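You operate a simulated robot arm through the tools that you are given. There is no shell and no other tool. Be economical: measure what you need, move in short steps, check, and stop when the job is done.

Carry out the task below with a simulated two-armed robot. There is one attempt and no reset: what you move stays moved.

JOB
Swap the soap in the soap chest for the one on the table.
Fine: hold the chest still to open and to shut its stiff drawer; the old soap goes on the carry tray. Set down upright: boxed soap.
Where things are to end (x, y in the base frame): boxed soap within 60 mm of [530, 650].

Only the result counts: the job must be done as asked and must still hold three seconds after the hand-in. Knocking over, shifting, dropping, spilling or breaking anything else fails it.

ROBOT AND FRAMES
Two 7-joint arms with two-finger parallel grippers on one trunk, on a base that drives. Base frame: it is fixed to the floor where the robot stands at the start and does not move with it; the origin is under the middle of the robot, x ahead of it, y to its left, z up; the surface under the hand at the start is at about z = 780. Units: mm, degrees, N and s.
The left shoulder is at the start at [70, 134, 1151], the right one opposite. With the tool pointing down near the work surface each hand reaches from about 100 to 640 mm from the robot's upright axis, wherever it stands, measured 20 degrees to its own side. Places, roughly: drawer of the soap chest [500, 0, 800]; inside of the soap chest drawer [500, 0, 800]; tray [500, 600, 800]. Payload 1.57 kg a hand.
Tool frame (each hand has its own): the origin (TCP) lies between the finger pads and is the grasp point; the fingertips stand 30 mm ahead of it; z points along the fingers, y is the line along which they close. Largest opening 80 mm; finger width 17, thickness 12; the body of the gripper, 40 by 82 mm, starts 80 mm behind the TCP.
Orientation is that of the tool frame in the base frame, as a unit quaternion [w, x, y, z]. With the fingers straight down and closing along the base's y, the tool's x points along the base's -x, its y along +y and its z along -z.

CONTROLS
- The arms move only by the tool move_arm. It takes "left_commands", "right_commands" or both (then of equal length, played together; a hand with none holds still); each is a list that holds one entry, the list of rows, each a list of 7 numbers: the shift along the base's x, y, z in mm, then the turn, a rotation vector about the base's x, y, z in degrees, then the finger opening in mm, from 0 to 80. In form: [[[tx, ty, tz, wx, wy, wz, claw], ...]]. A call has 1 to 8 rows; each row shifts and turns the commanded pose from where the row before left it. A row lasts 0.2 s, in which the tool goes at most 50 mm and 8.6 degrees; a call with a longer step from one row to the next is refused whole, and so is a gripper value outside its range. Where a pose cannot be reached the arm comes as near as it can. A force on the tool above 60 N (or 10 N above the force at the start of the call, whichever is more), or a blocked arm, ends the call early, and 0.2 s more pass. The fingers move at their own pace (about 153 mm/s each) and stop on an object; they squeeze with about 26 N. The grip force told is the motor's: it shows also when the fingers shut on nothing. Time passes only in rows, and 0.2 s behind the last, so rows that do not move let the fingers close. The reply holds the time, the measured pose of the TCP, the force on the tool along the base axes, the opening and the grip force, in the units named above and with some noise, with the torque about the TCP (base axes, N m) and any sound that the robot's microphone picked up.
- Cameras (640 x 400 px; columns grow to the right, rows downward): "scene" is now at [133.8, 12.6, 1370.7]; the picture's right is [0.14, -0.99, 0.00], its down [-0.63, -0.09, -0.77] and it looks along [0.76, 0.11, -0.64] (base axes); focal length 256 px, centre (320, 200). "left" rides on the left gripper at [72, 7, -122] in its tool frame; the picture's right is [-0.09, 1.00, 0.00], its down [-0.84, -0.08, -0.54] and it looks along [-0.54, -0.05, 0.84] (tool axes); focal length 238 px, centre (320, 200). "right" rides on the right gripper at [72, -7, -122] in its tool frame; the picture's right is [0.09, 1.00, 0.00], its down [-0.84, 0.08, -0.54] and it looks along [-0.54, 0.05, 0.84] (tool axes); focal length 238 px, centre (320, 200).
- grab_frame(camera): a new picture of that camera. No time passes.
- slide_trunk(by): slides the trunk up (or, below 0, down) by that many mm; the arms and the scene camera ride with it, the base frame stays. It gives what a move gives, with no picture.
- roll_base(legs): drives the robot by 1 to 6 legs, each [ahead, left, turn to the left] in mm, mm and degrees, along the robot's own axes; the way and the turn of a leg run together, so that a leg with both is an arc; at most 1500 mm and 180 degrees a leg. The arms and the cameras ride along, it lands a little off, and it stops where it bumps. It gives what a move gives.
- turn_head(pan, tilt): turns the head with the scene camera to pan (to the left, within 86 degrees either way) and tilt (down, from -29 to 69), counted from straight ahead of the robot. It gives what a move gives.
- locate(camera, pixels): there is no depth. For up to 12 entries [column, row, z] of the newest picture of that camera ("zoom" is the newest enlarged one), the place [x, y] in the base frame at which the ray of that pixel passes the height z, good to about 3 mm. No time passes.
- zoom(camera, box): a new picture of the part [left, top, right, bottom] of that camera's present view, enlarged. No time passes.
- sign_off(): hands the job in; it is judged then, once.

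Work in short steps. Measure before you move; look again where a grasp or a placing could have gone wrong, and mend it. You have 80 turns and 58 pictures in all, those below and enlarged ones among them. Open the grippers and draw the arms clear of the work before you hand the job in, unless the task says otherwise; then end with one line.

The tools are called after "Call:" as a command line: name --argument value ..., lists and objects as JSON in quotes. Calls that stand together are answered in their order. move_arm: Moves the arms, as the interface text tells. Its arguments: {"type":"object","properties":{"left_commands":{"type":"array","items":{"type":"array","items":{"type":"array","items":{"type":"number"}}}},"right_commands":{"type":"array","items":{"type":"array","items":{"type":"array","items":{"type":"number"}}}}},"required":[]} The other tools are called the same way: slide_trunk (by) slides the trunk up or down; roll_base (legs) drives the base; turn_head (pan, tilt) turns the head that bears the scene camera; grab_frame (camera) takes a picture; locate (camera, pixels) gives the place at which the rays of pixels pass given heights; zoom (camera, box) takes an enlarged picture of a part of a camera's view; sign_off () hands the job in.

At the start:

```text
clock: 0.0
left_tool_pos: [468.4, 224.0, 1119.8]
left_orientation: [-0.001, -0.001, 1.0, 0.0]
left_ft_force: [-0.1, -0.2, -0.7]
left_torque: [-0.04, -0.01, 0.01]
left_finger_gap: 79.9
left_grip_force: 0.1
right_tool_pos: [433.4, -120.1, 1161.1]
right_orientation: [0.001, 0.0, 1.0, 0.0]
right_ft_force: [-0.3, -0.3, 0.3]
right_torque: [0.03, 0.02, 0.0]
right_finger_gap: 80.1
right_grip_force: 0.1
trunk travel left (down, up): [-725.0, 215.0]
robot x, y, heading: [1.5, -0.7, -0.0]
head pan, tilt: [8.1, 39.5]
```

scene: 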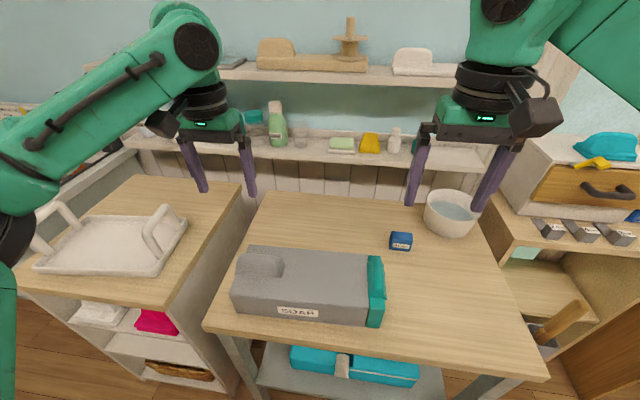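
right: 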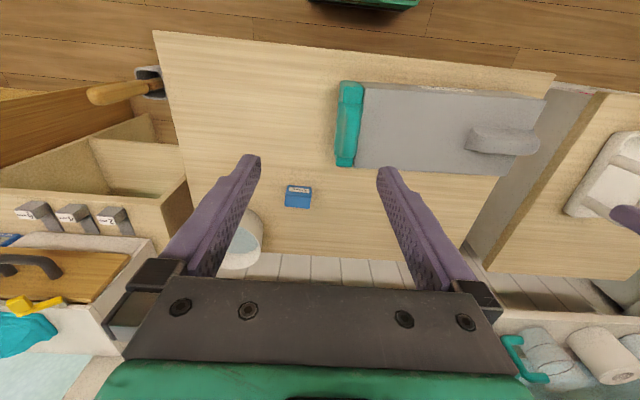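
left: 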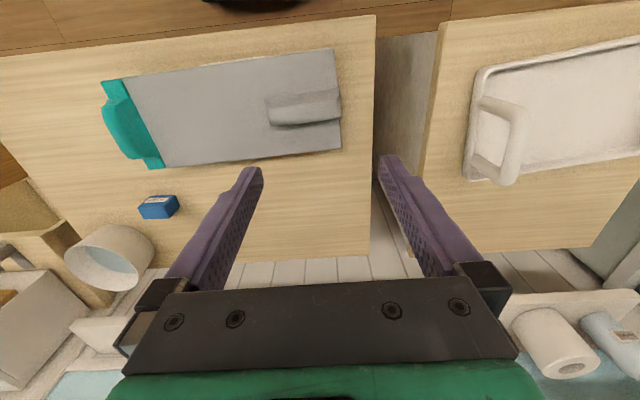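

The soap chest is the grey box with a teal drawer end at about (375,290) and a knob on its top at (260,262); the blue soap is at (400,241). I zoom in on both and measure the main points.

Call:
zoom --camera "scene" --box '[210, 210, 450, 360]'

Call:
locate --camera "scene" --pixels '[[391, 247, 780], [410, 250, 780], [412, 235, 800], [391, 232, 800], [366, 327, 780], [234, 312, 780], [383, 327, 780], [384, 257, 860], [244, 247, 860], [366, 253, 860], [40, 270, 780], [160, 275, 780]]'

Call:
locate --camera "left" --pixels '[[124, 78, 860], [165, 168, 860], [335, 48, 860], [340, 150, 860], [138, 205, 800], [178, 208, 800], [103, 82, 860], [150, 168, 860], [270, 97, 890], [340, 90, 890], [470, 178, 780], [485, 65, 780]]'

```text
2.67 times, centred on (330, 285) of scene
```

zoom: 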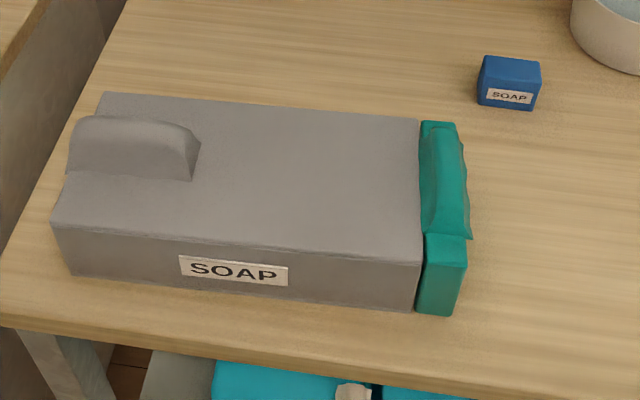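

```text
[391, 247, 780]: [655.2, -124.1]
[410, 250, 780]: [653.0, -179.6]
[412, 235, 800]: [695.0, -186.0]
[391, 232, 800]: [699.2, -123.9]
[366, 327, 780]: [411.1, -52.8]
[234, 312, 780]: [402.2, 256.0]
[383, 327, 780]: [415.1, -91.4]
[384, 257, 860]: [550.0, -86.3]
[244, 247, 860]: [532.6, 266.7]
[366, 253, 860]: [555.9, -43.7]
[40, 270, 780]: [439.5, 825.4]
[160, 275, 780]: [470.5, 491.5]
```

```text
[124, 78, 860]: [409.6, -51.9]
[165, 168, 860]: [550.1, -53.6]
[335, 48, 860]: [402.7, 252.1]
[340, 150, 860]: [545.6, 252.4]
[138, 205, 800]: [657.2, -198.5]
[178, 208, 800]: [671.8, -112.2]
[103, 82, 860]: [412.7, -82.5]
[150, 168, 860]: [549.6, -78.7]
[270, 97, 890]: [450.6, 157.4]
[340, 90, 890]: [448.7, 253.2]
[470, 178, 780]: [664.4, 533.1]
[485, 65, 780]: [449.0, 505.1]
```

The chest spans about x 405–553, y −52…253, with its top at z≈860. I look closer at the drawer pull and the ridge on top.

Call:
zoom --camera "left" --box '[80, 40, 240, 140]'

Call:
zoom --camera "right" --box '[280, 60, 560, 235]'

Call:
zoom --camera "left" --box '[80, 80, 240, 180]'

```text
4.00 times, centred on (160, 90) of left
```

zoom: 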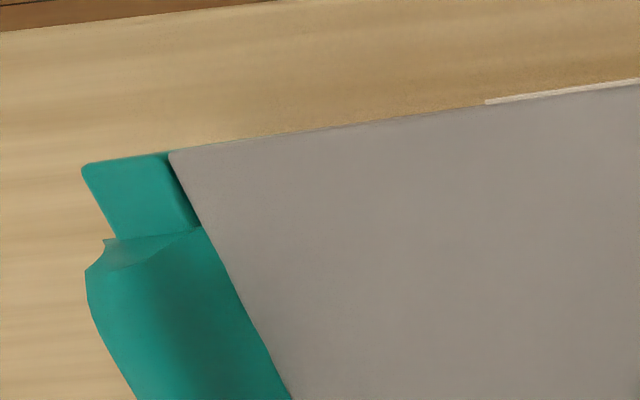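

```text
2.29 times, centred on (420, 148) of right
```

zoom: 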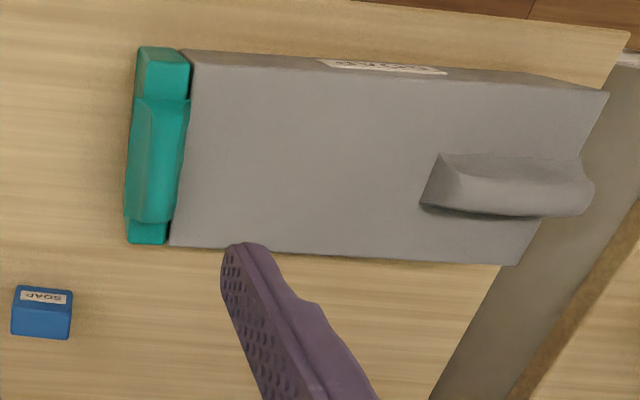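

```text
4.00 times, centred on (160, 130) of left
```

zoom: 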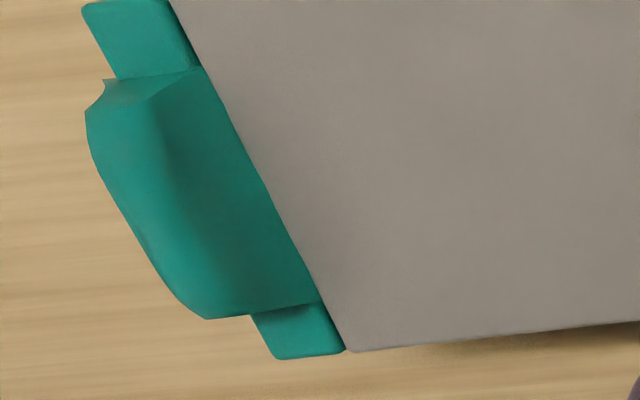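

Both pulls look like ridges standing on top: one on the drawer front running along x, one on the chest lid running along y. I triangulate their ends and heights.

Call:
locate --camera "right" --pixels '[[471, 128, 860], [463, 149.5, 860], [481, 143, 900], [540, 145, 900], [339, 104, 900], [344, 157, 900], [359, 104, 900], [354, 157, 900], [339, 104, 880], [344, 157, 880]]'

Call:
locate --camera "scene" --pixels '[[285, 265.5, 860], [281, 277.5, 860], [278.6, 258, 890], [240, 254, 890], [278.6, 258, 910], [380, 258, 890], [385, 299, 890], [380, 258, 910], [385, 299, 910], [367, 297, 860], [233, 276, 860]]'

Call:
locate --camera "left" --pixels '[[102, 107, 890], [132, 160, 890], [102, 107, 910], [132, 160, 910], [130, 97, 870], [160, 156, 870]]'

```text
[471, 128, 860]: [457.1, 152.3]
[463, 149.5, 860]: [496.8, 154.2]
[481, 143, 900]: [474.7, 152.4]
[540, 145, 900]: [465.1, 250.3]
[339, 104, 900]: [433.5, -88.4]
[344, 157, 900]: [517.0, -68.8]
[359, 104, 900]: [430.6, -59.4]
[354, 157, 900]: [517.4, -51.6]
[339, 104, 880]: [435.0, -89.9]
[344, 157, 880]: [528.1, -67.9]
```

```text
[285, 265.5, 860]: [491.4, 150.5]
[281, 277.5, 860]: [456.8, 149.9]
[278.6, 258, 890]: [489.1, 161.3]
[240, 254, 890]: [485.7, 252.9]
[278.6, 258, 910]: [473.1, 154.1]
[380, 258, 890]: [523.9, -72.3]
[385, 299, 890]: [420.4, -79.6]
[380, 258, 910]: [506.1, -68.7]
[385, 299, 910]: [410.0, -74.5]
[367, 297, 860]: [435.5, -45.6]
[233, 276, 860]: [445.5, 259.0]
```

```text
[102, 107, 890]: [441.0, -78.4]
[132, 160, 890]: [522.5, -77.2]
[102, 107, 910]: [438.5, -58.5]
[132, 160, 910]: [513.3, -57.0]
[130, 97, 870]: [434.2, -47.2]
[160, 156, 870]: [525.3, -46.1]
```

The chest ridge is at x≈457–495, y≈150–252; the drawer ridge at x≈440–522, y≈−50…−85, top near z≈895. I bring both hands above them, turning the left one by −90° so that it closes along x.

Call:
move_arm --left_commands '[[[0, 0, 0, 0, 0, -8.2, 80], [0, 0, 0, 0, 0, -8.2, 80], [0, 0, 0, 0, 0, -8.2, 80], [0, 0, 0, 0, 0, -8.2, 80], [0, 0, 0, 0, 0, -8.2, 80], [0, 0, 0, 0, 0, -8.2, 80], [0, 0, 0, 0, 0, -8.2, 80], [0, 0, 0, 0, 0, -8.2, 80]]]' --right_commands '[[[8, 8, -25, 0, 0, 0, 80], [8, 8, -25, 0, 0, 0, 80], [8, 8, -25, 0, 0, 0, 80], [8, 8, -25, 0, 0, 0, 80], [8, 8, -25, 0, 0, 0, 80], [8, 8, -25, 0, 0, 0, 80], [0, 5, -25, 0, 0, 0, 80], [0, 0, -10, 0, 0, 0, 80]]]'

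Call:
move_arm --left_commands '[[[1, -4, -30, 0, 0, -8.2, 80], [1, -4, -30, 0, 0, -8.2, 80], [1, -4, -30, 0, 0, -8.0, 80], [1, -4, -30, 0, 0, 0, 80], [1, -4, -30, 0, 0, 0, 80], [1, -4, -10, 0, 0, 0, 80]]]'

Call:
grab_frame --camera "left"

Call:
grab_frame --camera "right"

Call:
grab_frame --camera "scene"

```text
clock: 1.8
left_tool_pos: [469.5, 224.5, 1119.1]
left_orientation: [-0.001, 0.542, 0.84, 0.001]
left_ft_force: [-0.2, 0.4, -0.7]
left_torque: [-0.01, 0.04, -0.03]
left_finger_gap: 79.9
left_grip_force: 0.0
right_tool_pos: [482.0, -67.0, 975.0]
right_orientation: [0.0, 0.0, 1.0, 0.0]
right_ft_force: [-0.4, -0.2, 0.3]
right_torque: [-0.05, -0.01, -0.03]
right_finger_gap: 80.0
right_grip_force: 0.1
trunk travel left (down, up): [-725.0, 215.0]
robot x, y, heading: [-1.1, 1.5, -0.1]
head pan, tilt: [8.1, 39.5]
```

```text
clock: 3.2
left_tool_pos: [475.0, 202.2, 957.3]
left_orientation: [-0.001, 0.707, 0.708, 0.001]
left_ft_force: [0.5, 1.1, -0.4]
left_torque: [0.03, -0.02, 0.0]
left_finger_gap: 80.1
left_grip_force: 0.0
right_tool_pos: [481.3, -66.4, 975.4]
right_orientation: [0.0, 0.0, 1.0, 0.0]
right_ft_force: [-0.2, 0.1, -0.4]
right_torque: [0.03, -0.01, 0.01]
right_finger_gap: 80.2
right_grip_force: 0.1
trunk travel left (down, up): [-725.0, 215.0]
robot x, y, heading: [-5.5, 1.0, -0.1]
head pan, tilt: [8.1, 39.5]
```

```text
50 pictures are left
```

left: 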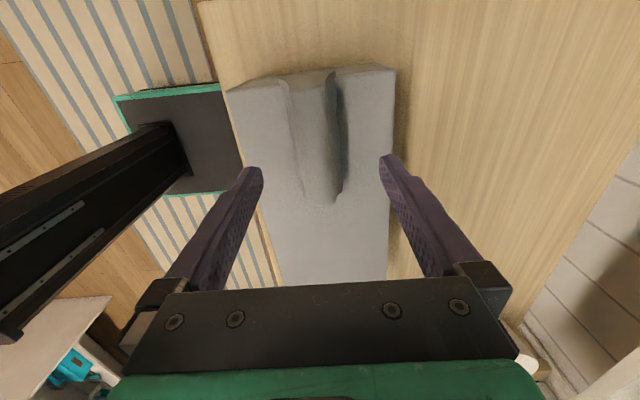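

```text
49 pictures are left
```

right: 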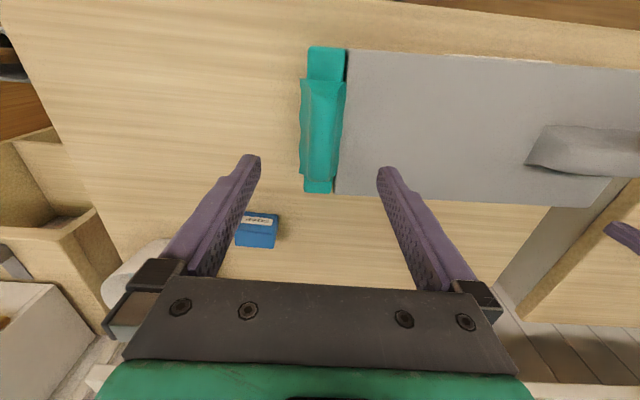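

```text
48 pictures are left
```

scene: 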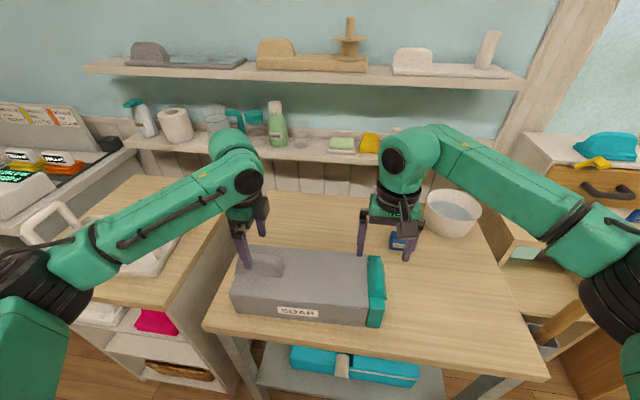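

Both hands are above their ridges. I measure the ridge flanks in these closer views before going down.

Call:
locate --camera "left" --pixels '[[308, 195, 860], [338, 195, 860], [300, 150, 895], [332, 150, 895], [292, 80, 895], [330, 75, 895], [322, 205, 860]]'

Call:
locate --camera "right" --pixels '[[301, 130, 895], [345, 130, 860], [342, 130, 895], [305, 83, 895], [343, 83, 895], [303, 175, 895], [337, 178, 895], [332, 192, 860]]'

Call:
zoom --camera "right" --box '[260, 30, 400, 210]'

Call:
zoom --camera "left" --box '[220, 50, 420, 220]'

```text
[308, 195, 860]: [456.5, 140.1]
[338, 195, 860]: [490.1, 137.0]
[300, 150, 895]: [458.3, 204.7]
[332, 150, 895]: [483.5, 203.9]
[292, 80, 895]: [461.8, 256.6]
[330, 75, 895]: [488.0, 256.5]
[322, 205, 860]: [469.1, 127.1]
```

```text
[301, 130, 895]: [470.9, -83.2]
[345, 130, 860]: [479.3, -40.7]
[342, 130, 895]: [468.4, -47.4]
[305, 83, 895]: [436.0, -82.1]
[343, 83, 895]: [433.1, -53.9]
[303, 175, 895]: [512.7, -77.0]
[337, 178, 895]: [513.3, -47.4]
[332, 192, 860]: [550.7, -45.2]
```

```text
2.22 times, centred on (330, 120) of right
```

zoom: 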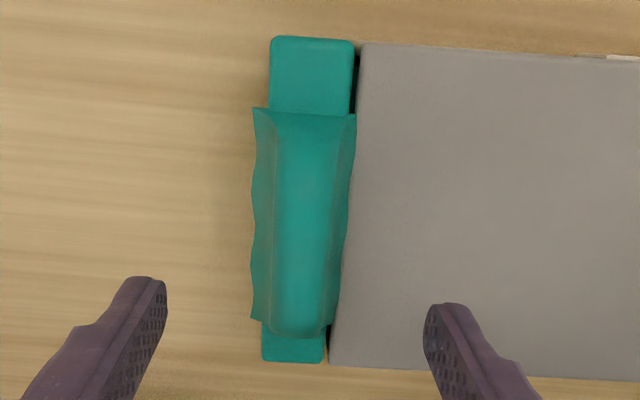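

```text
2.35 times, centred on (320, 135) of left
```

zoom: 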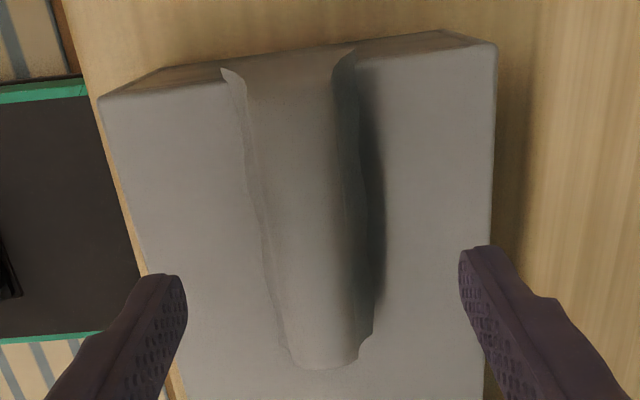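

Chest ridge centre is x≈473 at y≈200; drawer ridge centre x≈477, y≈−65. I lower both hands to TCP z≈894 so the tips stay just above the 860 top, and close.

Call:
move_arm --left_commands '[[[-1, 0, -20, 0, 0, 0, 80], [-1, 0, -20, 0, 0, 0, 80], [0, 0, -12, 0, 0, 0, 80], [0, 0, -10, 0, 0, 0, 80], [0, 0, 0, 0, 0, 0, 0], [0, 0, 0, 0, 0, 0, 0], [0, 0, 0, 0, 0, 0, 0]]]' --right_commands '[[[-2, 1, -25, 0, 0, 0, 80], [-2, 0, -25, 0, 0, 0, 80], [0, 0, -18, 0, 0, 0, 80], [0, 0, -12, 0, 0, 0, 80], [0, 0, 0, 0, 0, 0, 0], [0, 0, 0, 0, 0, 0, 0], [0, 0, 0, 0, 0, 0, 0]]]'

```text
clock: 4.8
left_tool_pos: [470.4, 200.7, 899.2]
left_orientation: [0.002, 0.705, 0.709, 0.004]
left_ft_force: [9.3, 12.3, 9.6]
left_torque: [-0.23, 0.57, 0.65]
left_finger_gap: 26.2
left_grip_force: 26.0
right_tool_pos: [474.7, -67.3, 899.7]
right_orientation: [0.003, 0.001, 1.0, 0.0]
right_ft_force: [-2.6, -13.9, 37.4]
right_torque: [-0.03, 0.73, 0.57]
right_finger_gap: 22.2
right_grip_force: 26.0
trunk travel left (down, up): [-725.0, 215.0]
robot x, y, heading: [-1.6, -0.3, 0.0]
head pan, tilt: [8.1, 39.5]
```

Both hands hold their ridges (26 and 22 mm gaps). I pull the drawer gently along −y with the left hand holding the chest, easing the right hand up a little to shed the vertical load.

Call:
move_arm --left_commands '[[[0, 0, 1, 0, 0, 0, 0], [0, 0, 0, 0, 0, 0, 0], [0, 0, 0, 0, 0, 0, 0], [0, 0, 0, 0, 0, 0, 0], [0, 0, 0, 0, 0, 0, 0], [0, 0, 0, 0, 0, 0, 0]]]' --right_commands '[[[0, 0, 4, 0, 0, 0, 0], [0, -4, 0, 0, 0, 0, 0], [0, -6, 0, 0, 0, 0, 0], [0, -8, 0, 0, 0, 0, 0], [0, -8, 0, 0, 0, 0, 0], [0, -8, 0, 0, 0, 0, 0]]]'

```text
clock: 6.2
left_tool_pos: [469.4, 200.5, 900.6]
left_orientation: [0.002, 0.707, 0.707, 0.002]
left_ft_force: [-1.7, 2.5, 31.3]
left_torque: [-0.98, 0.87, 0.55]
left_finger_gap: 26.2
left_grip_force: 26.1
right_tool_pos: [472.3, -99.1, 900.6]
right_orientation: [0.0, 0.0, 1.0, -0.001]
right_ft_force: [-4.0, 4.1, -10.5]
right_torque: [-0.26, 0.23, 0.43]
right_finger_gap: 22.0
right_grip_force: 26.4
trunk travel left (down, up): [-725.0, 215.0]
robot x, y, heading: [-4.7, -1.8, 0.0]
head pan, tilt: [8.1, 39.5]
```

The hand moved 32 mm with little resistance and the gap is unchanged; I check that the drawer came along.

Call:
grab_frame --camera "right"

Call:
zoom --camera "scene" --box '[210, 210, 450, 360]'

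```text
45 pictures are left
```

right: 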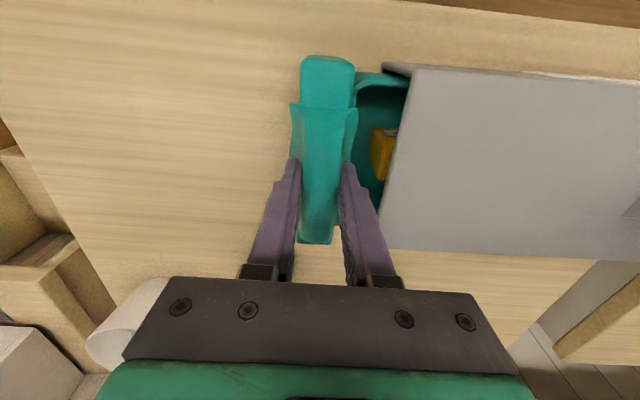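

```text
2.67 times, centred on (330, 285) of scene
```

zoom: 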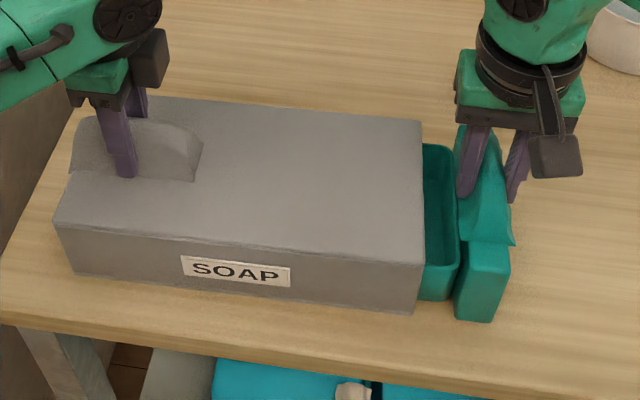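

The drawer is sliding out and an orange soap shows at (380,150). I pull another ~85 mm.

Call:
move_arm --left_commands '[[[0, 0, -1, 0, 0, 0, 0], [0, 0, 0, 0, 0, 0, 0], [0, 0, 0, 0, 0, 0, 0], [0, 0, 0, 0, 0, 0, 0], [0, 0, 0, 0, 0, 0, 0], [0, 0, 0, 0, 0, 0, 0], [0, 0, 0, 0, 0, 0, 0], [0, 0, 0, 0, 0, 0, 0]]]' --right_commands '[[[0, -11, 0, 0, 0, 0, 0], [0, -11, 0, 0, 0, 0, 0], [0, -11, 0, 0, 0, 0, 0], [0, -11, 0, 0, 0, 0, 0], [0, -11, 0, 0, 0, 0, 0], [0, -11, 0, 0, 0, 0, 0], [0, -11, 0, 0, 0, 0, 0], [0, -8, 0, 0, 0, 0, 0]]]'

Call:
grab_frame --camera "right"

```text
clock: 8.0
left_tool_pos: [471.3, 199.5, 900.2]
left_orientation: [0.002, 0.707, 0.708, 0.003]
left_ft_force: [0.0, -0.5, 38.2]
left_torque: [-0.19, 1.1, -0.12]
left_finger_gap: 25.8
left_grip_force: 25.7
right_tool_pos: [474.4, -185.9, 902.7]
right_orientation: [0.002, 0.0, 1.0, 0.0]
right_ft_force: [-0.7, 4.1, -5.8]
right_torque: [-0.49, -0.03, 0.35]
right_finger_gap: 22.0
right_grip_force: 25.5
trunk travel left (down, up): [-725.0, 215.0]
robot x, y, heading: [0.8, 2.0, -0.0]
head pan, tilt: [8.1, 39.5]
```

```text
43 pictures are left
```

right: 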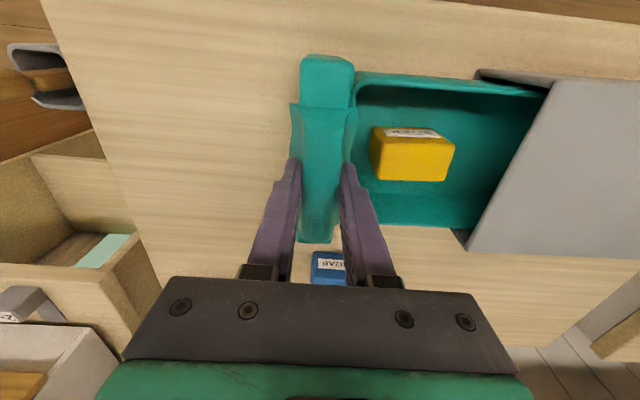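

The yellow boxed soap lies fully in the open drawer (372–455, 128–182). I release both ridges and lift both hands straight up.

Call:
move_arm --left_commands '[[[0, 0, 2, 0, 0, 0, 80], [0, 0, 0, 0, 0, 0, 80], [0, 0, 10, 0, 0, 0, 80], [0, 0, 30, 0, 0, 0, 80], [0, 0, 40, 0, 0, 0, 80], [0, 0, 40, 0, 0, 0, 80]]]' --right_commands '[[[0, 0, 0, 0, 0, 0, 50], [0, 0, 0, 0, 0, 0, 70], [0, 0, 10, 0, 0, 0, 70], [0, 0, 30, 0, 0, 0, 70], [0, 0, 40, 0, 0, 0, 80], [0, 0, 40, 0, 0, 0, 80]]]'

Call:
grab_frame --camera "right"

Call:
zoom --camera "scene" --box '[250, 200, 490, 350]'

```text
clock: 9.4
left_tool_pos: [475.0, 201.8, 1020.2]
left_orientation: [-0.002, 0.707, 0.708, -0.001]
left_ft_force: [-0.2, -0.3, 0.3]
left_torque: [0.0, 0.0, 0.0]
left_finger_gap: 80.1
left_grip_force: 0.0
right_tool_pos: [477.5, -186.9, 1020.2]
right_orientation: [0.0, 0.0, 1.0, 0.0]
right_ft_force: [0.1, 0.0, 0.8]
right_torque: [0.0, -0.02, 0.01]
right_finger_gap: 80.2
right_grip_force: 0.1
trunk travel left (down, up): [-725.0, 215.0]
robot x, y, heading: [-2.4, 1.6, -0.2]
head pan, tilt: [8.1, 39.5]
```

```text
42 pictures are left
```

right: 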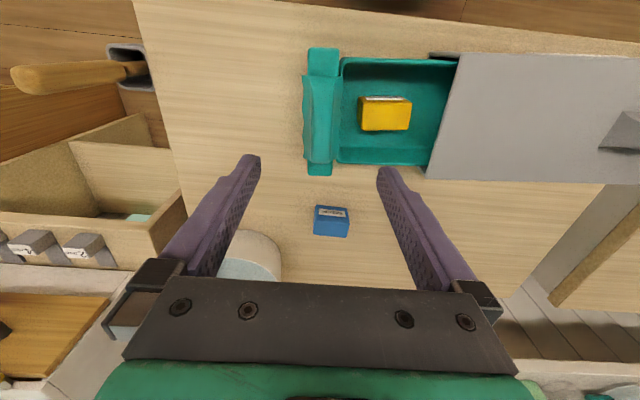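

```text
2.67 times, centred on (370, 275) of scene
```

zoom: 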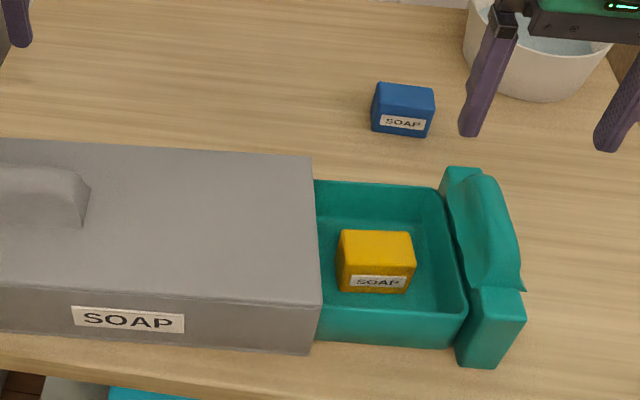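

I measure both soaps: bottom and top edges from the zoomed scene view and from the right hand's view.

Call:
locate --camera "zoom" --pixels '[[371, 128, 780], [426, 137, 780], [373, 107, 820], [430, 114, 820], [381, 82, 820], [434, 88, 820], [338, 289, 790], [404, 294, 790], [341, 262, 830], [414, 266, 830], [346, 230, 830], [411, 233, 830]]'

Call:
locate --camera "right" --pixels '[[358, 97, 830], [412, 97, 830], [363, 130, 830], [408, 131, 830], [314, 206, 820], [349, 208, 820], [313, 234, 820], [346, 237, 820], [343, 150, 850], [345, 60, 850], [338, 110, 850], [330, 130, 895]]'

Call:
zoom --camera "right" --box '[290, 30, 480, 250]'

```text
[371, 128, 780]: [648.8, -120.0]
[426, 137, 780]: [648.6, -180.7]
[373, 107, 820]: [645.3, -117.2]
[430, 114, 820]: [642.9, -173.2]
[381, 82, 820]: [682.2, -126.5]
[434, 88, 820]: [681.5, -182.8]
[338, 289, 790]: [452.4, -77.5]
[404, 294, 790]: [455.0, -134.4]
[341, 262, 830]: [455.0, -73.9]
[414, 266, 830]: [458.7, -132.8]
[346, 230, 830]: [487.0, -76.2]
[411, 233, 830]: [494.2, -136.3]
```

```text
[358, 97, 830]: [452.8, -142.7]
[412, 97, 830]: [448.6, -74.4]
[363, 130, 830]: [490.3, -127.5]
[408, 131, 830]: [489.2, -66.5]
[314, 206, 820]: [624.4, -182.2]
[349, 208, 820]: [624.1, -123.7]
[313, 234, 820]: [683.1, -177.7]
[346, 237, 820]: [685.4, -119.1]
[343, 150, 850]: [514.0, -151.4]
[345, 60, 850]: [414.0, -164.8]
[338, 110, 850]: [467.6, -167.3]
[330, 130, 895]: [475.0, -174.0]
```

```text
1.82 times, centred on (385, 140) of right
```

zoom: 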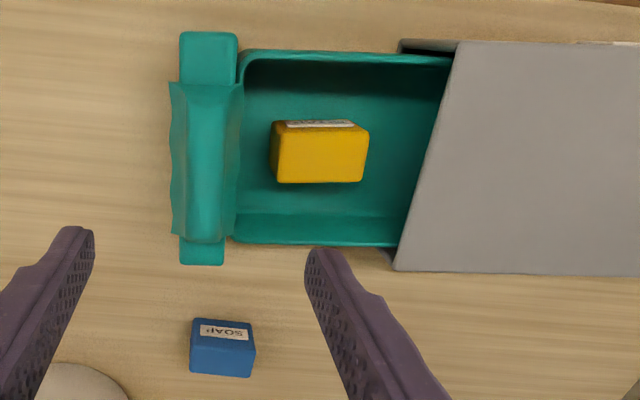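

The yellow soap is about 57×38×40 mm, centred [472,−105] with its top near z 830; the blue one is centred [664,−151]. I move the right hand aside and carry the left hand (closing along x) over the yellow soap.

Call:
move_arm --left_commands '[[[0, 0, 0, 0, 0, 0, 70], [0, 0, 0, 0, 0, 0, 70], [0, -45, 0, 0, 0, 0, 70], [0, -50, 0, 0, 0, 0, 70], [0, -50, 0, 0, 0, 0, 70], [0, -50, 0, 0, 0, 0, 70], [-1, -50, 0, 0, 0, 0, 70], [-1, -50, -20, 0, 0, 0, 70]]]' --right_commands '[[[-10, -25, 10, 0, 0, 0, 60], [-15, -30, 10, 0, 0, 0, 60], [-15, -30, 10, 0, 0, 0, 60], [-15, -30, 0, 0, 0, 0, 60], [-15, -30, 0, 0, 0, 0, 60], [0, 0, 0, 0, 0, 0, 60], [0, 0, 0, 0, 0, 0, 60], [0, 0, 0, 0, 0, 0, 60]]]'

Call:
move_arm --left_commands '[[[0, -11, -30, 0, 0, 0, 70], [0, 0, -30, 0, 0, 0, 70], [0, 0, -10, 0, 0, 0, 70]]]'

Call:
grab_frame --camera "left"

```text
refused: row 8 steps farther than a row can; nothing moved
```

```text
clock: 10.2
left_tool_pos: [474.5, 188.7, 949.1]
left_orientation: [0.0, 0.707, 0.708, 0.0]
left_ft_force: [1.0, 0.0, 0.0]
left_torque: [0.01, 0.0, -0.02]
left_finger_gap: 70.1
left_grip_force: 0.1
right_tool_pos: [477.6, -187.7, 1019.0]
right_orientation: [0.0, 0.001, 1.0, 0.001]
right_ft_force: [0.4, 0.8, -0.8]
right_torque: [0.0, -0.01, 0.03]
right_finger_gap: 80.2
right_grip_force: 0.0
trunk travel left (down, up): [-725.0, 215.0]
robot x, y, heading: [3.2, 3.3, 0.1]
head pan, tilt: [8.1, 39.5]
```

```text
39 pictures are left
```

left: 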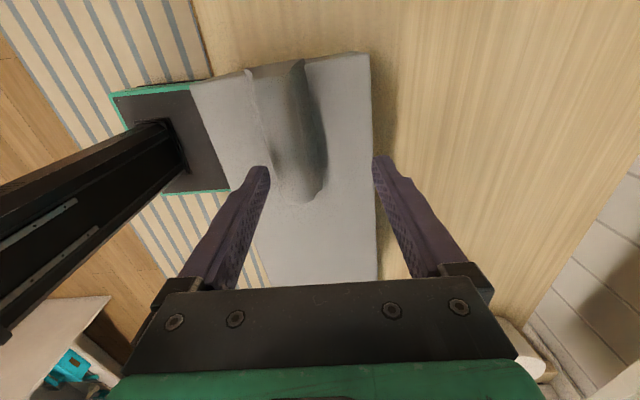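

The first call was refused for a too-long row, the second only lowered the left hand a little (tips still above the ridge). I redo the travel, lifting first.

Call:
move_arm --left_commands '[[[0, 0, 30, 0, 0, 0, 70], [0, 0, 20, 0, 0, 0, 70], [0, -48, 0, 0, 0, 0, 70], [0, -49, 0, 0, 0, 0, 70], [0, -49, 0, 0, 0, 0, 70], [0, -49, 0, 0, 0, 0, 70], [-1, -49, 0, 0, 0, 0, 70], [-1, -49, 0, 0, 0, 0, 70]]]' --right_commands '[[[-10, -25, 10, 0, 0, 0, 60], [-15, -30, 10, 0, 0, 0, 60], [-15, -30, 10, 0, 0, 0, 60], [-15, -30, 0, 0, 0, 0, 60], [-15, -30, 0, 0, 0, 0, 60], [0, 0, 0, 0, 0, 0, 60], [0, 0, 0, 0, 0, 0, 60], [0, 0, 0, 0, 0, 0, 60]]]'

Call:
grab_frame --camera "left"

```text
clock: 12.0
left_tool_pos: [468.1, -104.8, 1000.5]
left_orientation: [-0.001, 0.707, 0.708, 0.002]
left_ft_force: [-0.4, -1.0, -0.2]
left_torque: [0.07, 0.01, 0.02]
left_finger_gap: 70.1
left_grip_force: 0.1
right_tool_pos: [404.9, -333.2, 1048.7]
right_orientation: [0.0, 0.001, 1.0, 0.001]
right_ft_force: [-0.4, -0.7, -0.3]
right_torque: [0.02, -0.01, 0.02]
right_finger_gap: 60.1
right_grip_force: 0.0
trunk travel left (down, up): [-725.0, 215.0]
robot x, y, heading: [0.8, 0.2, -0.1]
head pan, tilt: [8.1, 39.5]
```

```text
38 pictures are left
```

left: 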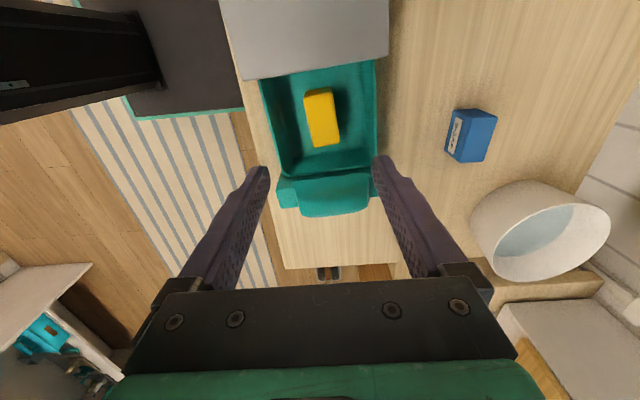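

Call:
locate --camera "left" --pixels '[[304, 92, 830], [333, 89, 830], [315, 147, 830], [340, 144, 830], [262, 80, 845], [374, 63, 845], [280, 178, 845], [375, 165, 845], [455, 110, 820], [497, 115, 820], [486, 162, 820]]'

```text
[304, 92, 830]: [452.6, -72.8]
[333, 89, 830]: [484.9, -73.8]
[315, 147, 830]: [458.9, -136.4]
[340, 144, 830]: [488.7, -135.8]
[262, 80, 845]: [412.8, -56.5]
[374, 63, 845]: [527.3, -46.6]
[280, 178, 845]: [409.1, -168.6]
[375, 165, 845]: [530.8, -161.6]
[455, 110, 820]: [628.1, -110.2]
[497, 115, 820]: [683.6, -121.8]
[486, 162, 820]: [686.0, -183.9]
```

The yellow soap's centre is confirmed at about [471,−105] (slightly turned). I descend between drawer walls (x 412–530) with a 64 mm opening and close.

Call:
move_arm --left_commands '[[[2, 0, -40, 0, 0, 0, 64], [1, 0, -40, 0, 0, 0, 64], [0, 0, -40, 0, 0, 0, 64], [0, 0, -30, 0, 0, 0, 64], [0, 0, -15, 0, 0, 0, 64], [0, 0, -8, 0, 0, 0, 64], [0, 0, 0, 0, 0, 0, 64]]]'

Call:
grab_frame --camera "left"

```text
clock: 13.6
left_tool_pos: [474.7, -102.8, 824.9]
left_orientation: [0.0, 0.706, 0.708, 0.001]
left_ft_force: [0.4, -0.5, -0.6]
left_torque: [-0.02, 0.02, -0.01]
left_finger_gap: 64.0
left_grip_force: 0.0
right_tool_pos: [407.4, -330.4, 1049.3]
right_orientation: [0.0, 0.0, 1.0, 0.0]
right_ft_force: [0.5, -0.1, -0.7]
right_torque: [0.0, -0.02, -0.01]
right_finger_gap: 60.1
right_grip_force: 0.0
trunk travel left (down, up): [-725.0, 215.0]
robot x, y, heading: [1.4, -2.5, -0.1]
head pan, tilt: [8.1, 39.5]
```

```text
37 pictures are left
```

left: 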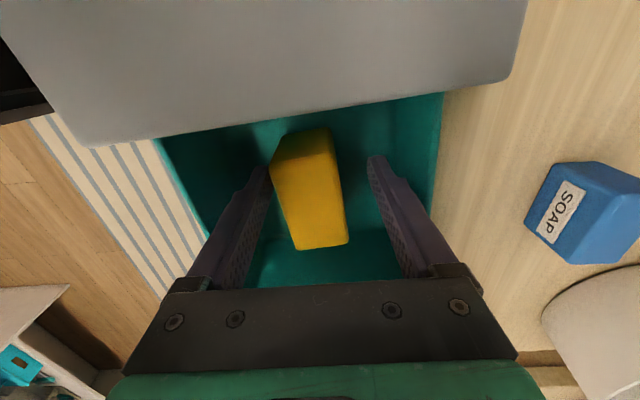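

The soap stands between the fingers. I close and lift it gently.

Call:
move_arm --left_commands '[[[-2, 0, 0, 0, 0, 0, 50], [0, 0, 0, 0, 0, 0, 0], [0, 0, 0, 0, 0, 0, 0], [0, 0, 0, 0, 0, 0, 0], [0, 0, 25, 0, 0, 0, 0], [0, 0, 45, 0, 0, 0, 0], [0, 0, 45, 0, 0, 0, 0], [0, 0, 45, 0, 0, 0, 0]]]'

Call:
grab_frame --camera "left"

Call:
zoom --camera "scene" --box '[270, 150, 510, 350]'

```text
clock: 15.4
left_tool_pos: [472.1, -103.4, 983.4]
left_orientation: [-0.001, 0.707, 0.708, 0.0]
left_ft_force: [0.8, -0.5, -0.6]
left_torque: [0.02, 0.0, -0.03]
left_finger_gap: 33.7
left_grip_force: 26.0
right_tool_pos: [406.1, -330.5, 1049.2]
right_orientation: [0.0, 0.0, 1.0, 0.0]
right_ft_force: [0.4, -0.3, 0.7]
right_torque: [0.0, 0.0, 0.03]
right_finger_gap: 60.1
right_grip_force: 0.1
trunk travel left (down, up): [-725.0, 215.0]
robot x, y, heading: [-0.2, -1.5, -0.0]
head pan, tilt: [8.1, 39.5]
```

```text
36 pictures are left
```

left: 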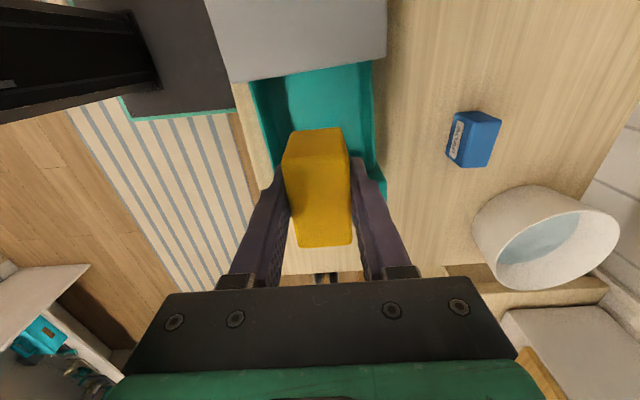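

```text
2.00 times, centred on (390, 250) of scene
```

zoom: 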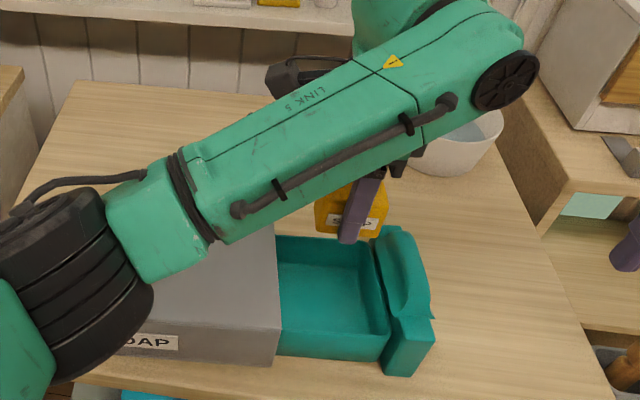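

The soap is firmly held at 33.7 mm. I bring the left hand back to the left and up, and check the table edges and the tray before driving.

Call:
move_arm --left_commands '[[[0, 30, 30, 0, 0, 0, 0], [0, 40, 25, 0, 0, 0, 0], [0, 45, 10, 0, 0, 0, 0], [0, 45, 0, 0, 0, 0, 0], [0, 45, 0, 0, 0, 0, 0], [0, 45, 0, 0, 0, 0, 0], [0, 45, 0, 0, 0, 0, 0], [0, 20, 0, 0, 0, 0, 0]]]'

Call:
turn_head --pan 40 --tilt 50

Call:
grab_frame --camera "scene"

```text
clock: 17.2
left_tool_pos: [473.2, 209.6, 1050.8]
left_orientation: [0.0, 0.707, 0.707, 0.0]
left_ft_force: [0.2, 0.0, -1.0]
left_torque: [-0.02, 0.03, 0.03]
left_finger_gap: 33.6
left_grip_force: 26.2
right_tool_pos: [407.6, -330.2, 1048.4]
right_orientation: [0.0, 0.0, 1.0, 0.0]
right_ft_force: [0.4, 0.0, -0.4]
right_torque: [0.01, 0.0, 0.02]
right_finger_gap: 59.7
right_grip_force: 0.1
trunk travel left (down, up): [-725.0, 215.0]
robot x, y, heading: [1.7, -0.1, -0.1]
head pan, tilt: [8.1, 39.5]
```

```text
clock: 18.2
left_tool_pos: [472.0, 210.1, 1050.2]
left_orientation: [0.0, 0.706, 0.708, 0.0]
left_ft_force: [-0.4, -0.1, -1.1]
left_torque: [0.0, -0.01, 0.0]
left_finger_gap: 33.6
left_grip_force: 26.4
right_tool_pos: [406.5, -329.5, 1049.9]
right_orientation: [0.0, 0.0, 1.0, 0.0]
right_ft_force: [0.8, 0.4, 1.2]
right_torque: [0.04, -0.02, -0.01]
right_finger_gap: 60.1
right_grip_force: 0.0
trunk travel left (down, up): [-725.0, 215.0]
robot x, y, heading: [3.7, 3.8, -0.2]
head pan, tilt: [40.0, 50.0]
```

```text
34 pictures are left
```

scene: 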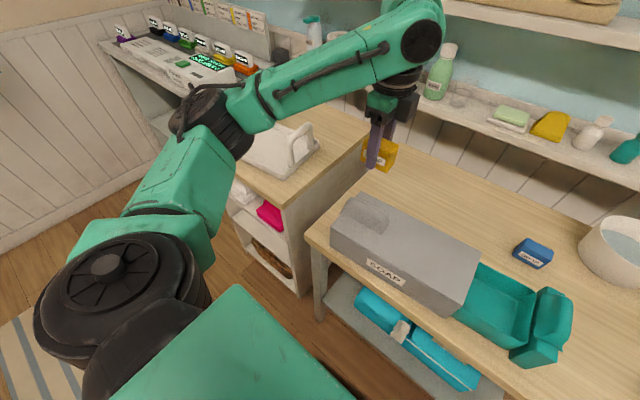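

Floor to the left is free (tables start beyond x≈350). I drive 340 mm to the left and look again.

Call:
roll_base --legs '[[0, 340, 0]]'

Call:
grab_frame --camera "scene"

Call:
grab_frame --camera "left"

```text
clock: 20.4
left_tool_pos: [478.9, 533.7, 1051.8]
left_orientation: [0.0, 0.712, 0.702, 0.0]
left_ft_force: [-1.1, -0.2, -1.4]
left_torque: [0.0, -0.03, 0.02]
left_finger_gap: 33.7
left_grip_force: 26.0
right_tool_pos: [404.2, -5.1, 1049.3]
right_orientation: [0.0, 0.007, 1.0, 0.0]
right_ft_force: [0.8, -0.4, 0.4]
right_torque: [-0.01, -0.01, 0.03]
right_finger_gap: 60.1
right_grip_force: 0.1
trunk travel left (down, up): [-725.0, 215.0]
robot x, y, heading: [2.2, 332.1, -1.0]
head pan, tilt: [40.0, 50.0]
```

```text
33 pictures are left
```

scene: 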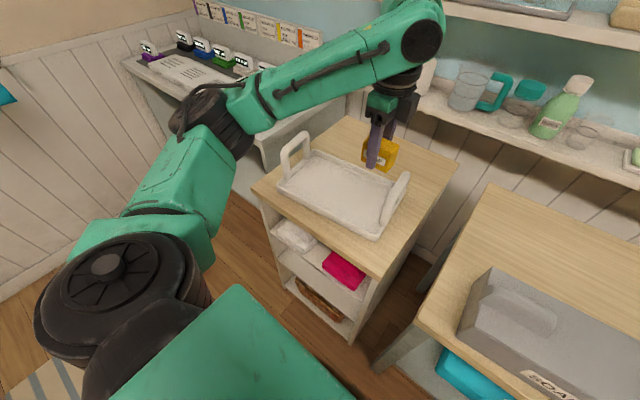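

```text
32 pictures are left
```

left: 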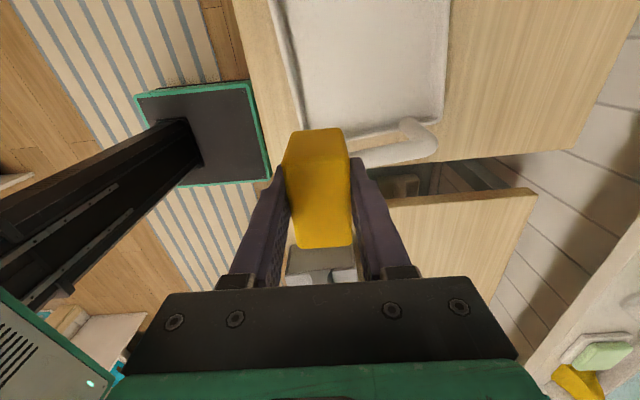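

The tray is in front now. I measure its floor corners and handles.

Call:
locate --camera "scene" --pixels '[[278, 187, 785], [385, 237, 785], [313, 152, 790], [402, 188, 790], [300, 135, 870], [283, 180, 800], [407, 177, 860], [380, 225, 800], [340, 190, 785]]'

Call:
locate --camera "left" --pixels '[[300, 142, 790], [437, 112, 790], [272, 2, 790], [350, 50, 790], [425, 125, 870]]'

```text
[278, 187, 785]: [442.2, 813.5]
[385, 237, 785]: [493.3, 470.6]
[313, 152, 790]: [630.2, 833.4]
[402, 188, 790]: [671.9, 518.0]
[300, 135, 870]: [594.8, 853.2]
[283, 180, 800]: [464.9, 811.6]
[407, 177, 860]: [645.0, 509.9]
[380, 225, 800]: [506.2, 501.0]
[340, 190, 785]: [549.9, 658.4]
```

```text
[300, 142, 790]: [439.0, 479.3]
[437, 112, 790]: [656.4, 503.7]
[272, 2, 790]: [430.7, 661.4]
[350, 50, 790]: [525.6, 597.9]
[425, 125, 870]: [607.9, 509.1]
```

The tray floor spans about x 450–650, y 500–820. I move over [530,650] at height, then check.

Call:
move_arm --left_commands '[[[12, 28, 0, 0, 0, 0, 0], [13, 30, 0, 0, 0, 0, 0], [13, 30, 0, 0, 0, 0, 0], [13, 28, 0, 0, 0, 0, 0], [0, 0, -40, 0, 0, 0, 0], [0, 0, -45, 0, 0, 0, 0], [0, 0, -45, 0, 0, 0, 0], [0, 0, -45, 0, 0, 0, 0]]]'

Call:
zoom --camera "scene" --box '[240, 100, 460, 260]'

```text
clock: 22.2
left_tool_pos: [529.8, 649.2, 876.1]
left_orientation: [-0.001, 0.712, 0.702, 0.001]
left_ft_force: [0.0, 0.6, -1.1]
left_torque: [-0.01, 0.01, 0.0]
left_finger_gap: 33.7
left_grip_force: 26.2
right_tool_pos: [406.1, -4.4, 1048.8]
right_orientation: [0.0, 0.007, 1.0, 0.001]
right_ft_force: [1.2, -0.3, 0.0]
right_torque: [0.03, 0.02, 0.0]
right_finger_gap: 60.2
right_grip_force: 0.0
trunk travel left (down, up): [-725.0, 215.0]
robot x, y, heading: [5.0, 332.3, -0.7]
head pan, tilt: [40.0, 50.0]
```

```text
2.50 times, centred on (350, 180) of scene
```

zoom: 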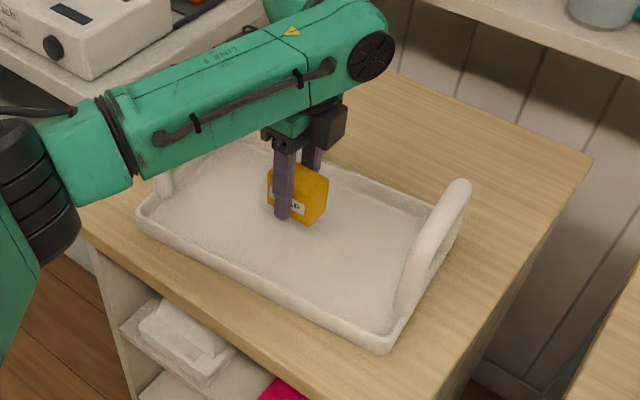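

The soap hangs over the middle of the tray. I lower it in small steps and watch the vertical force.

Call:
move_arm --left_commands '[[[0, 0, -20, 0, 0, 0, 0], [0, 0, -15, 0, 0, 0, 0], [0, 0, -8, 0, 0, 0, 0], [0, 0, -4, 0, 0, 0, 0], [0, 0, 0, 0, 0, 0, 0]]]'

Call:
zoom --camera "scene" --box '[310, 140, 410, 220]'

```text
clock: 23.4
left_tool_pos: [527.7, 649.6, 835.7]
left_orientation: [0.002, 0.711, 0.703, 0.004]
left_ft_force: [9.8, 6.0, 34.5]
left_torque: [0.0, 0.44, -0.12]
left_finger_gap: 33.4
left_grip_force: 26.4
right_tool_pos: [401.2, -4.8, 1051.0]
right_orientation: [0.001, 0.008, 1.0, 0.001]
right_ft_force: [-0.1, 0.3, 1.0]
right_torque: [0.03, 0.0, 0.02]
right_finger_gap: 60.0
right_grip_force: 0.0
trunk travel left (down, up): [-725.0, 215.0]
robot x, y, heading: [-1.7, 327.9, -0.8]
head pan, tilt: [40.0, 50.0]
```

```text
5.00 times, centred on (360, 180) of scene
```

zoom: 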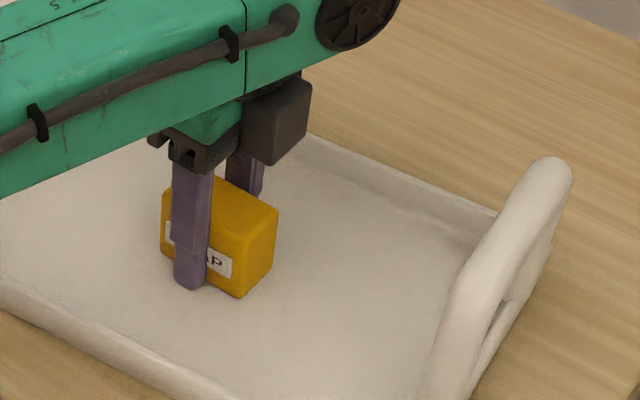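

The soap touches down at TCP z≈836 (34 N). I ease up a few mm to relieve the pressure, open, and lift away.

Call:
move_arm --left_commands '[[[0, 0, 5, 0, 0, 0, 0], [0, 0, 0, 0, 0, 0, 60], [0, 0, 0, 0, 0, 0, 60], [0, 0, 20, 0, 0, 0, 60], [0, 0, 45, 0, 0, 0, 60], [0, 0, 45, 0, 0, 0, 60], [0, 0, 45, 0, 0, 0, 60], [0, 0, 45, 0, 0, 0, 60]]]'

Call:
zoom --camera "scene" --box '[240, 100, 460, 260]'

Call:
locate --camera "scene" --pixels '[[358, 199, 785]]'

```text
clock: 25.2
left_tool_pos: [528.0, 648.8, 1035.5]
left_orientation: [-0.001, 0.712, 0.703, 0.0]
left_ft_force: [0.7, 0.0, -0.1]
left_torque: [0.03, -0.04, 0.02]
left_finger_gap: 60.0
left_grip_force: 0.0
right_tool_pos: [403.1, -5.5, 1049.3]
right_orientation: [0.0, 0.007, 1.0, 0.0]
right_ft_force: [-0.8, 0.3, 0.7]
right_torque: [0.01, 0.0, -0.01]
right_finger_gap: 60.3
right_grip_force: 0.1
trunk travel left (down, up): [-725.0, 215.0]
robot x, y, heading: [2.5, 332.4, -0.9]
head pan, tilt: [40.0, 50.0]
```

```text
2.50 times, centred on (350, 180) of scene
```

zoom: 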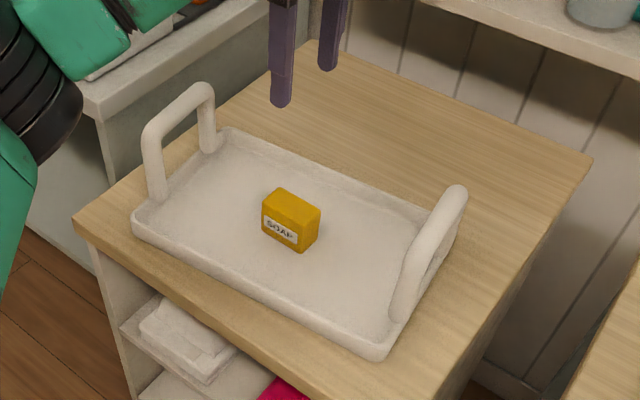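

```text
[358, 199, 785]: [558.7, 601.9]
```

The yellow soap stands upright on the tray where the hand released it. Next, driving back: I measure how far the base's front edge is from the table (left camera: base edge at about col 270), taking a new picture with the hand pulled back.

Call:
move_arm --left_commands '[[[-15, -30, 5, 0, 0, 0, 60], [-15, -30, 5, 0, 0, 0, 60], [-15, -30, 5, 0, 0, 0, 60], [-10, -30, 0, 0, 0, 0, 60]]]'

Call:
roll_base --legs '[[0, -350, 0]]'

Call:
grab_frame --camera "left"

```text
clock: 26.2
left_tool_pos: [475.2, 528.3, 1048.7]
left_orientation: [-0.001, 0.712, 0.702, -0.001]
left_ft_force: [-1.4, -0.1, -0.1]
left_torque: [0.01, 0.01, 0.0]
left_finger_gap: 60.0
left_grip_force: 0.1
right_tool_pos: [404.1, -6.1, 1047.7]
right_orientation: [-0.001, 0.008, 1.0, 0.002]
right_ft_force: [-0.4, -0.2, 0.2]
right_torque: [0.01, 0.0, 0.02]
right_finger_gap: 60.0
right_grip_force: 0.0
trunk travel left (down, up): [-725.0, 215.0]
robot x, y, heading: [0.6, 328.8, -0.6]
head pan, tilt: [40.0, 50.0]
```

```text
clock: 28.4
left_tool_pos: [469.9, 181.6, 1047.6]
left_orientation: [0.0, 0.709, 0.705, -0.001]
left_ft_force: [0.5, 0.4, 0.2]
left_torque: [0.01, 0.03, 0.0]
left_finger_gap: 60.1
left_grip_force: 0.1
right_tool_pos: [402.0, -355.6, 1049.6]
right_orientation: [0.0, 0.005, 1.0, 0.0]
right_ft_force: [-0.3, -0.6, 0.5]
right_torque: [-0.02, 0.02, 0.01]
right_finger_gap: 59.9
right_grip_force: 0.1
trunk travel left (down, up): [-725.0, 215.0]
robot x, y, heading: [-1.2, -20.2, -0.5]
head pan, tilt: [40.0, 50.0]
```

```text
28 pictures are left
```

left: 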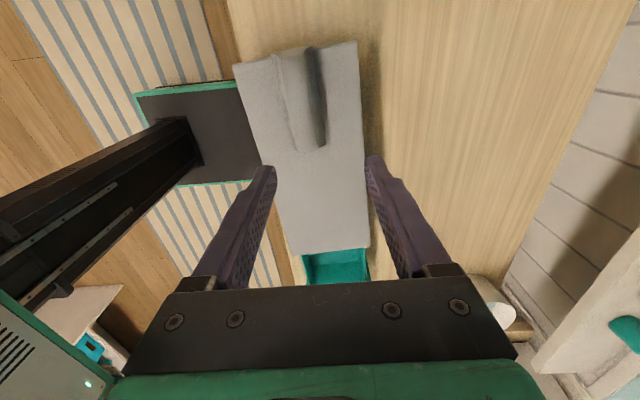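

Call:
locate --camera "left" --pixels '[[268, 178, 100], [268, 178, 200], [248, 85, 100], [248, 85, 200], [288, 270, 780], [228, 0, 780], [238, 65, 860]]'

```text
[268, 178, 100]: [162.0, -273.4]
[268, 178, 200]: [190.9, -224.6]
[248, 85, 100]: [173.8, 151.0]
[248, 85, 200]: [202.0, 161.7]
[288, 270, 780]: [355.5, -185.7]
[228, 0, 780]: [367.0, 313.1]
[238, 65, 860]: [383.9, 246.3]
```

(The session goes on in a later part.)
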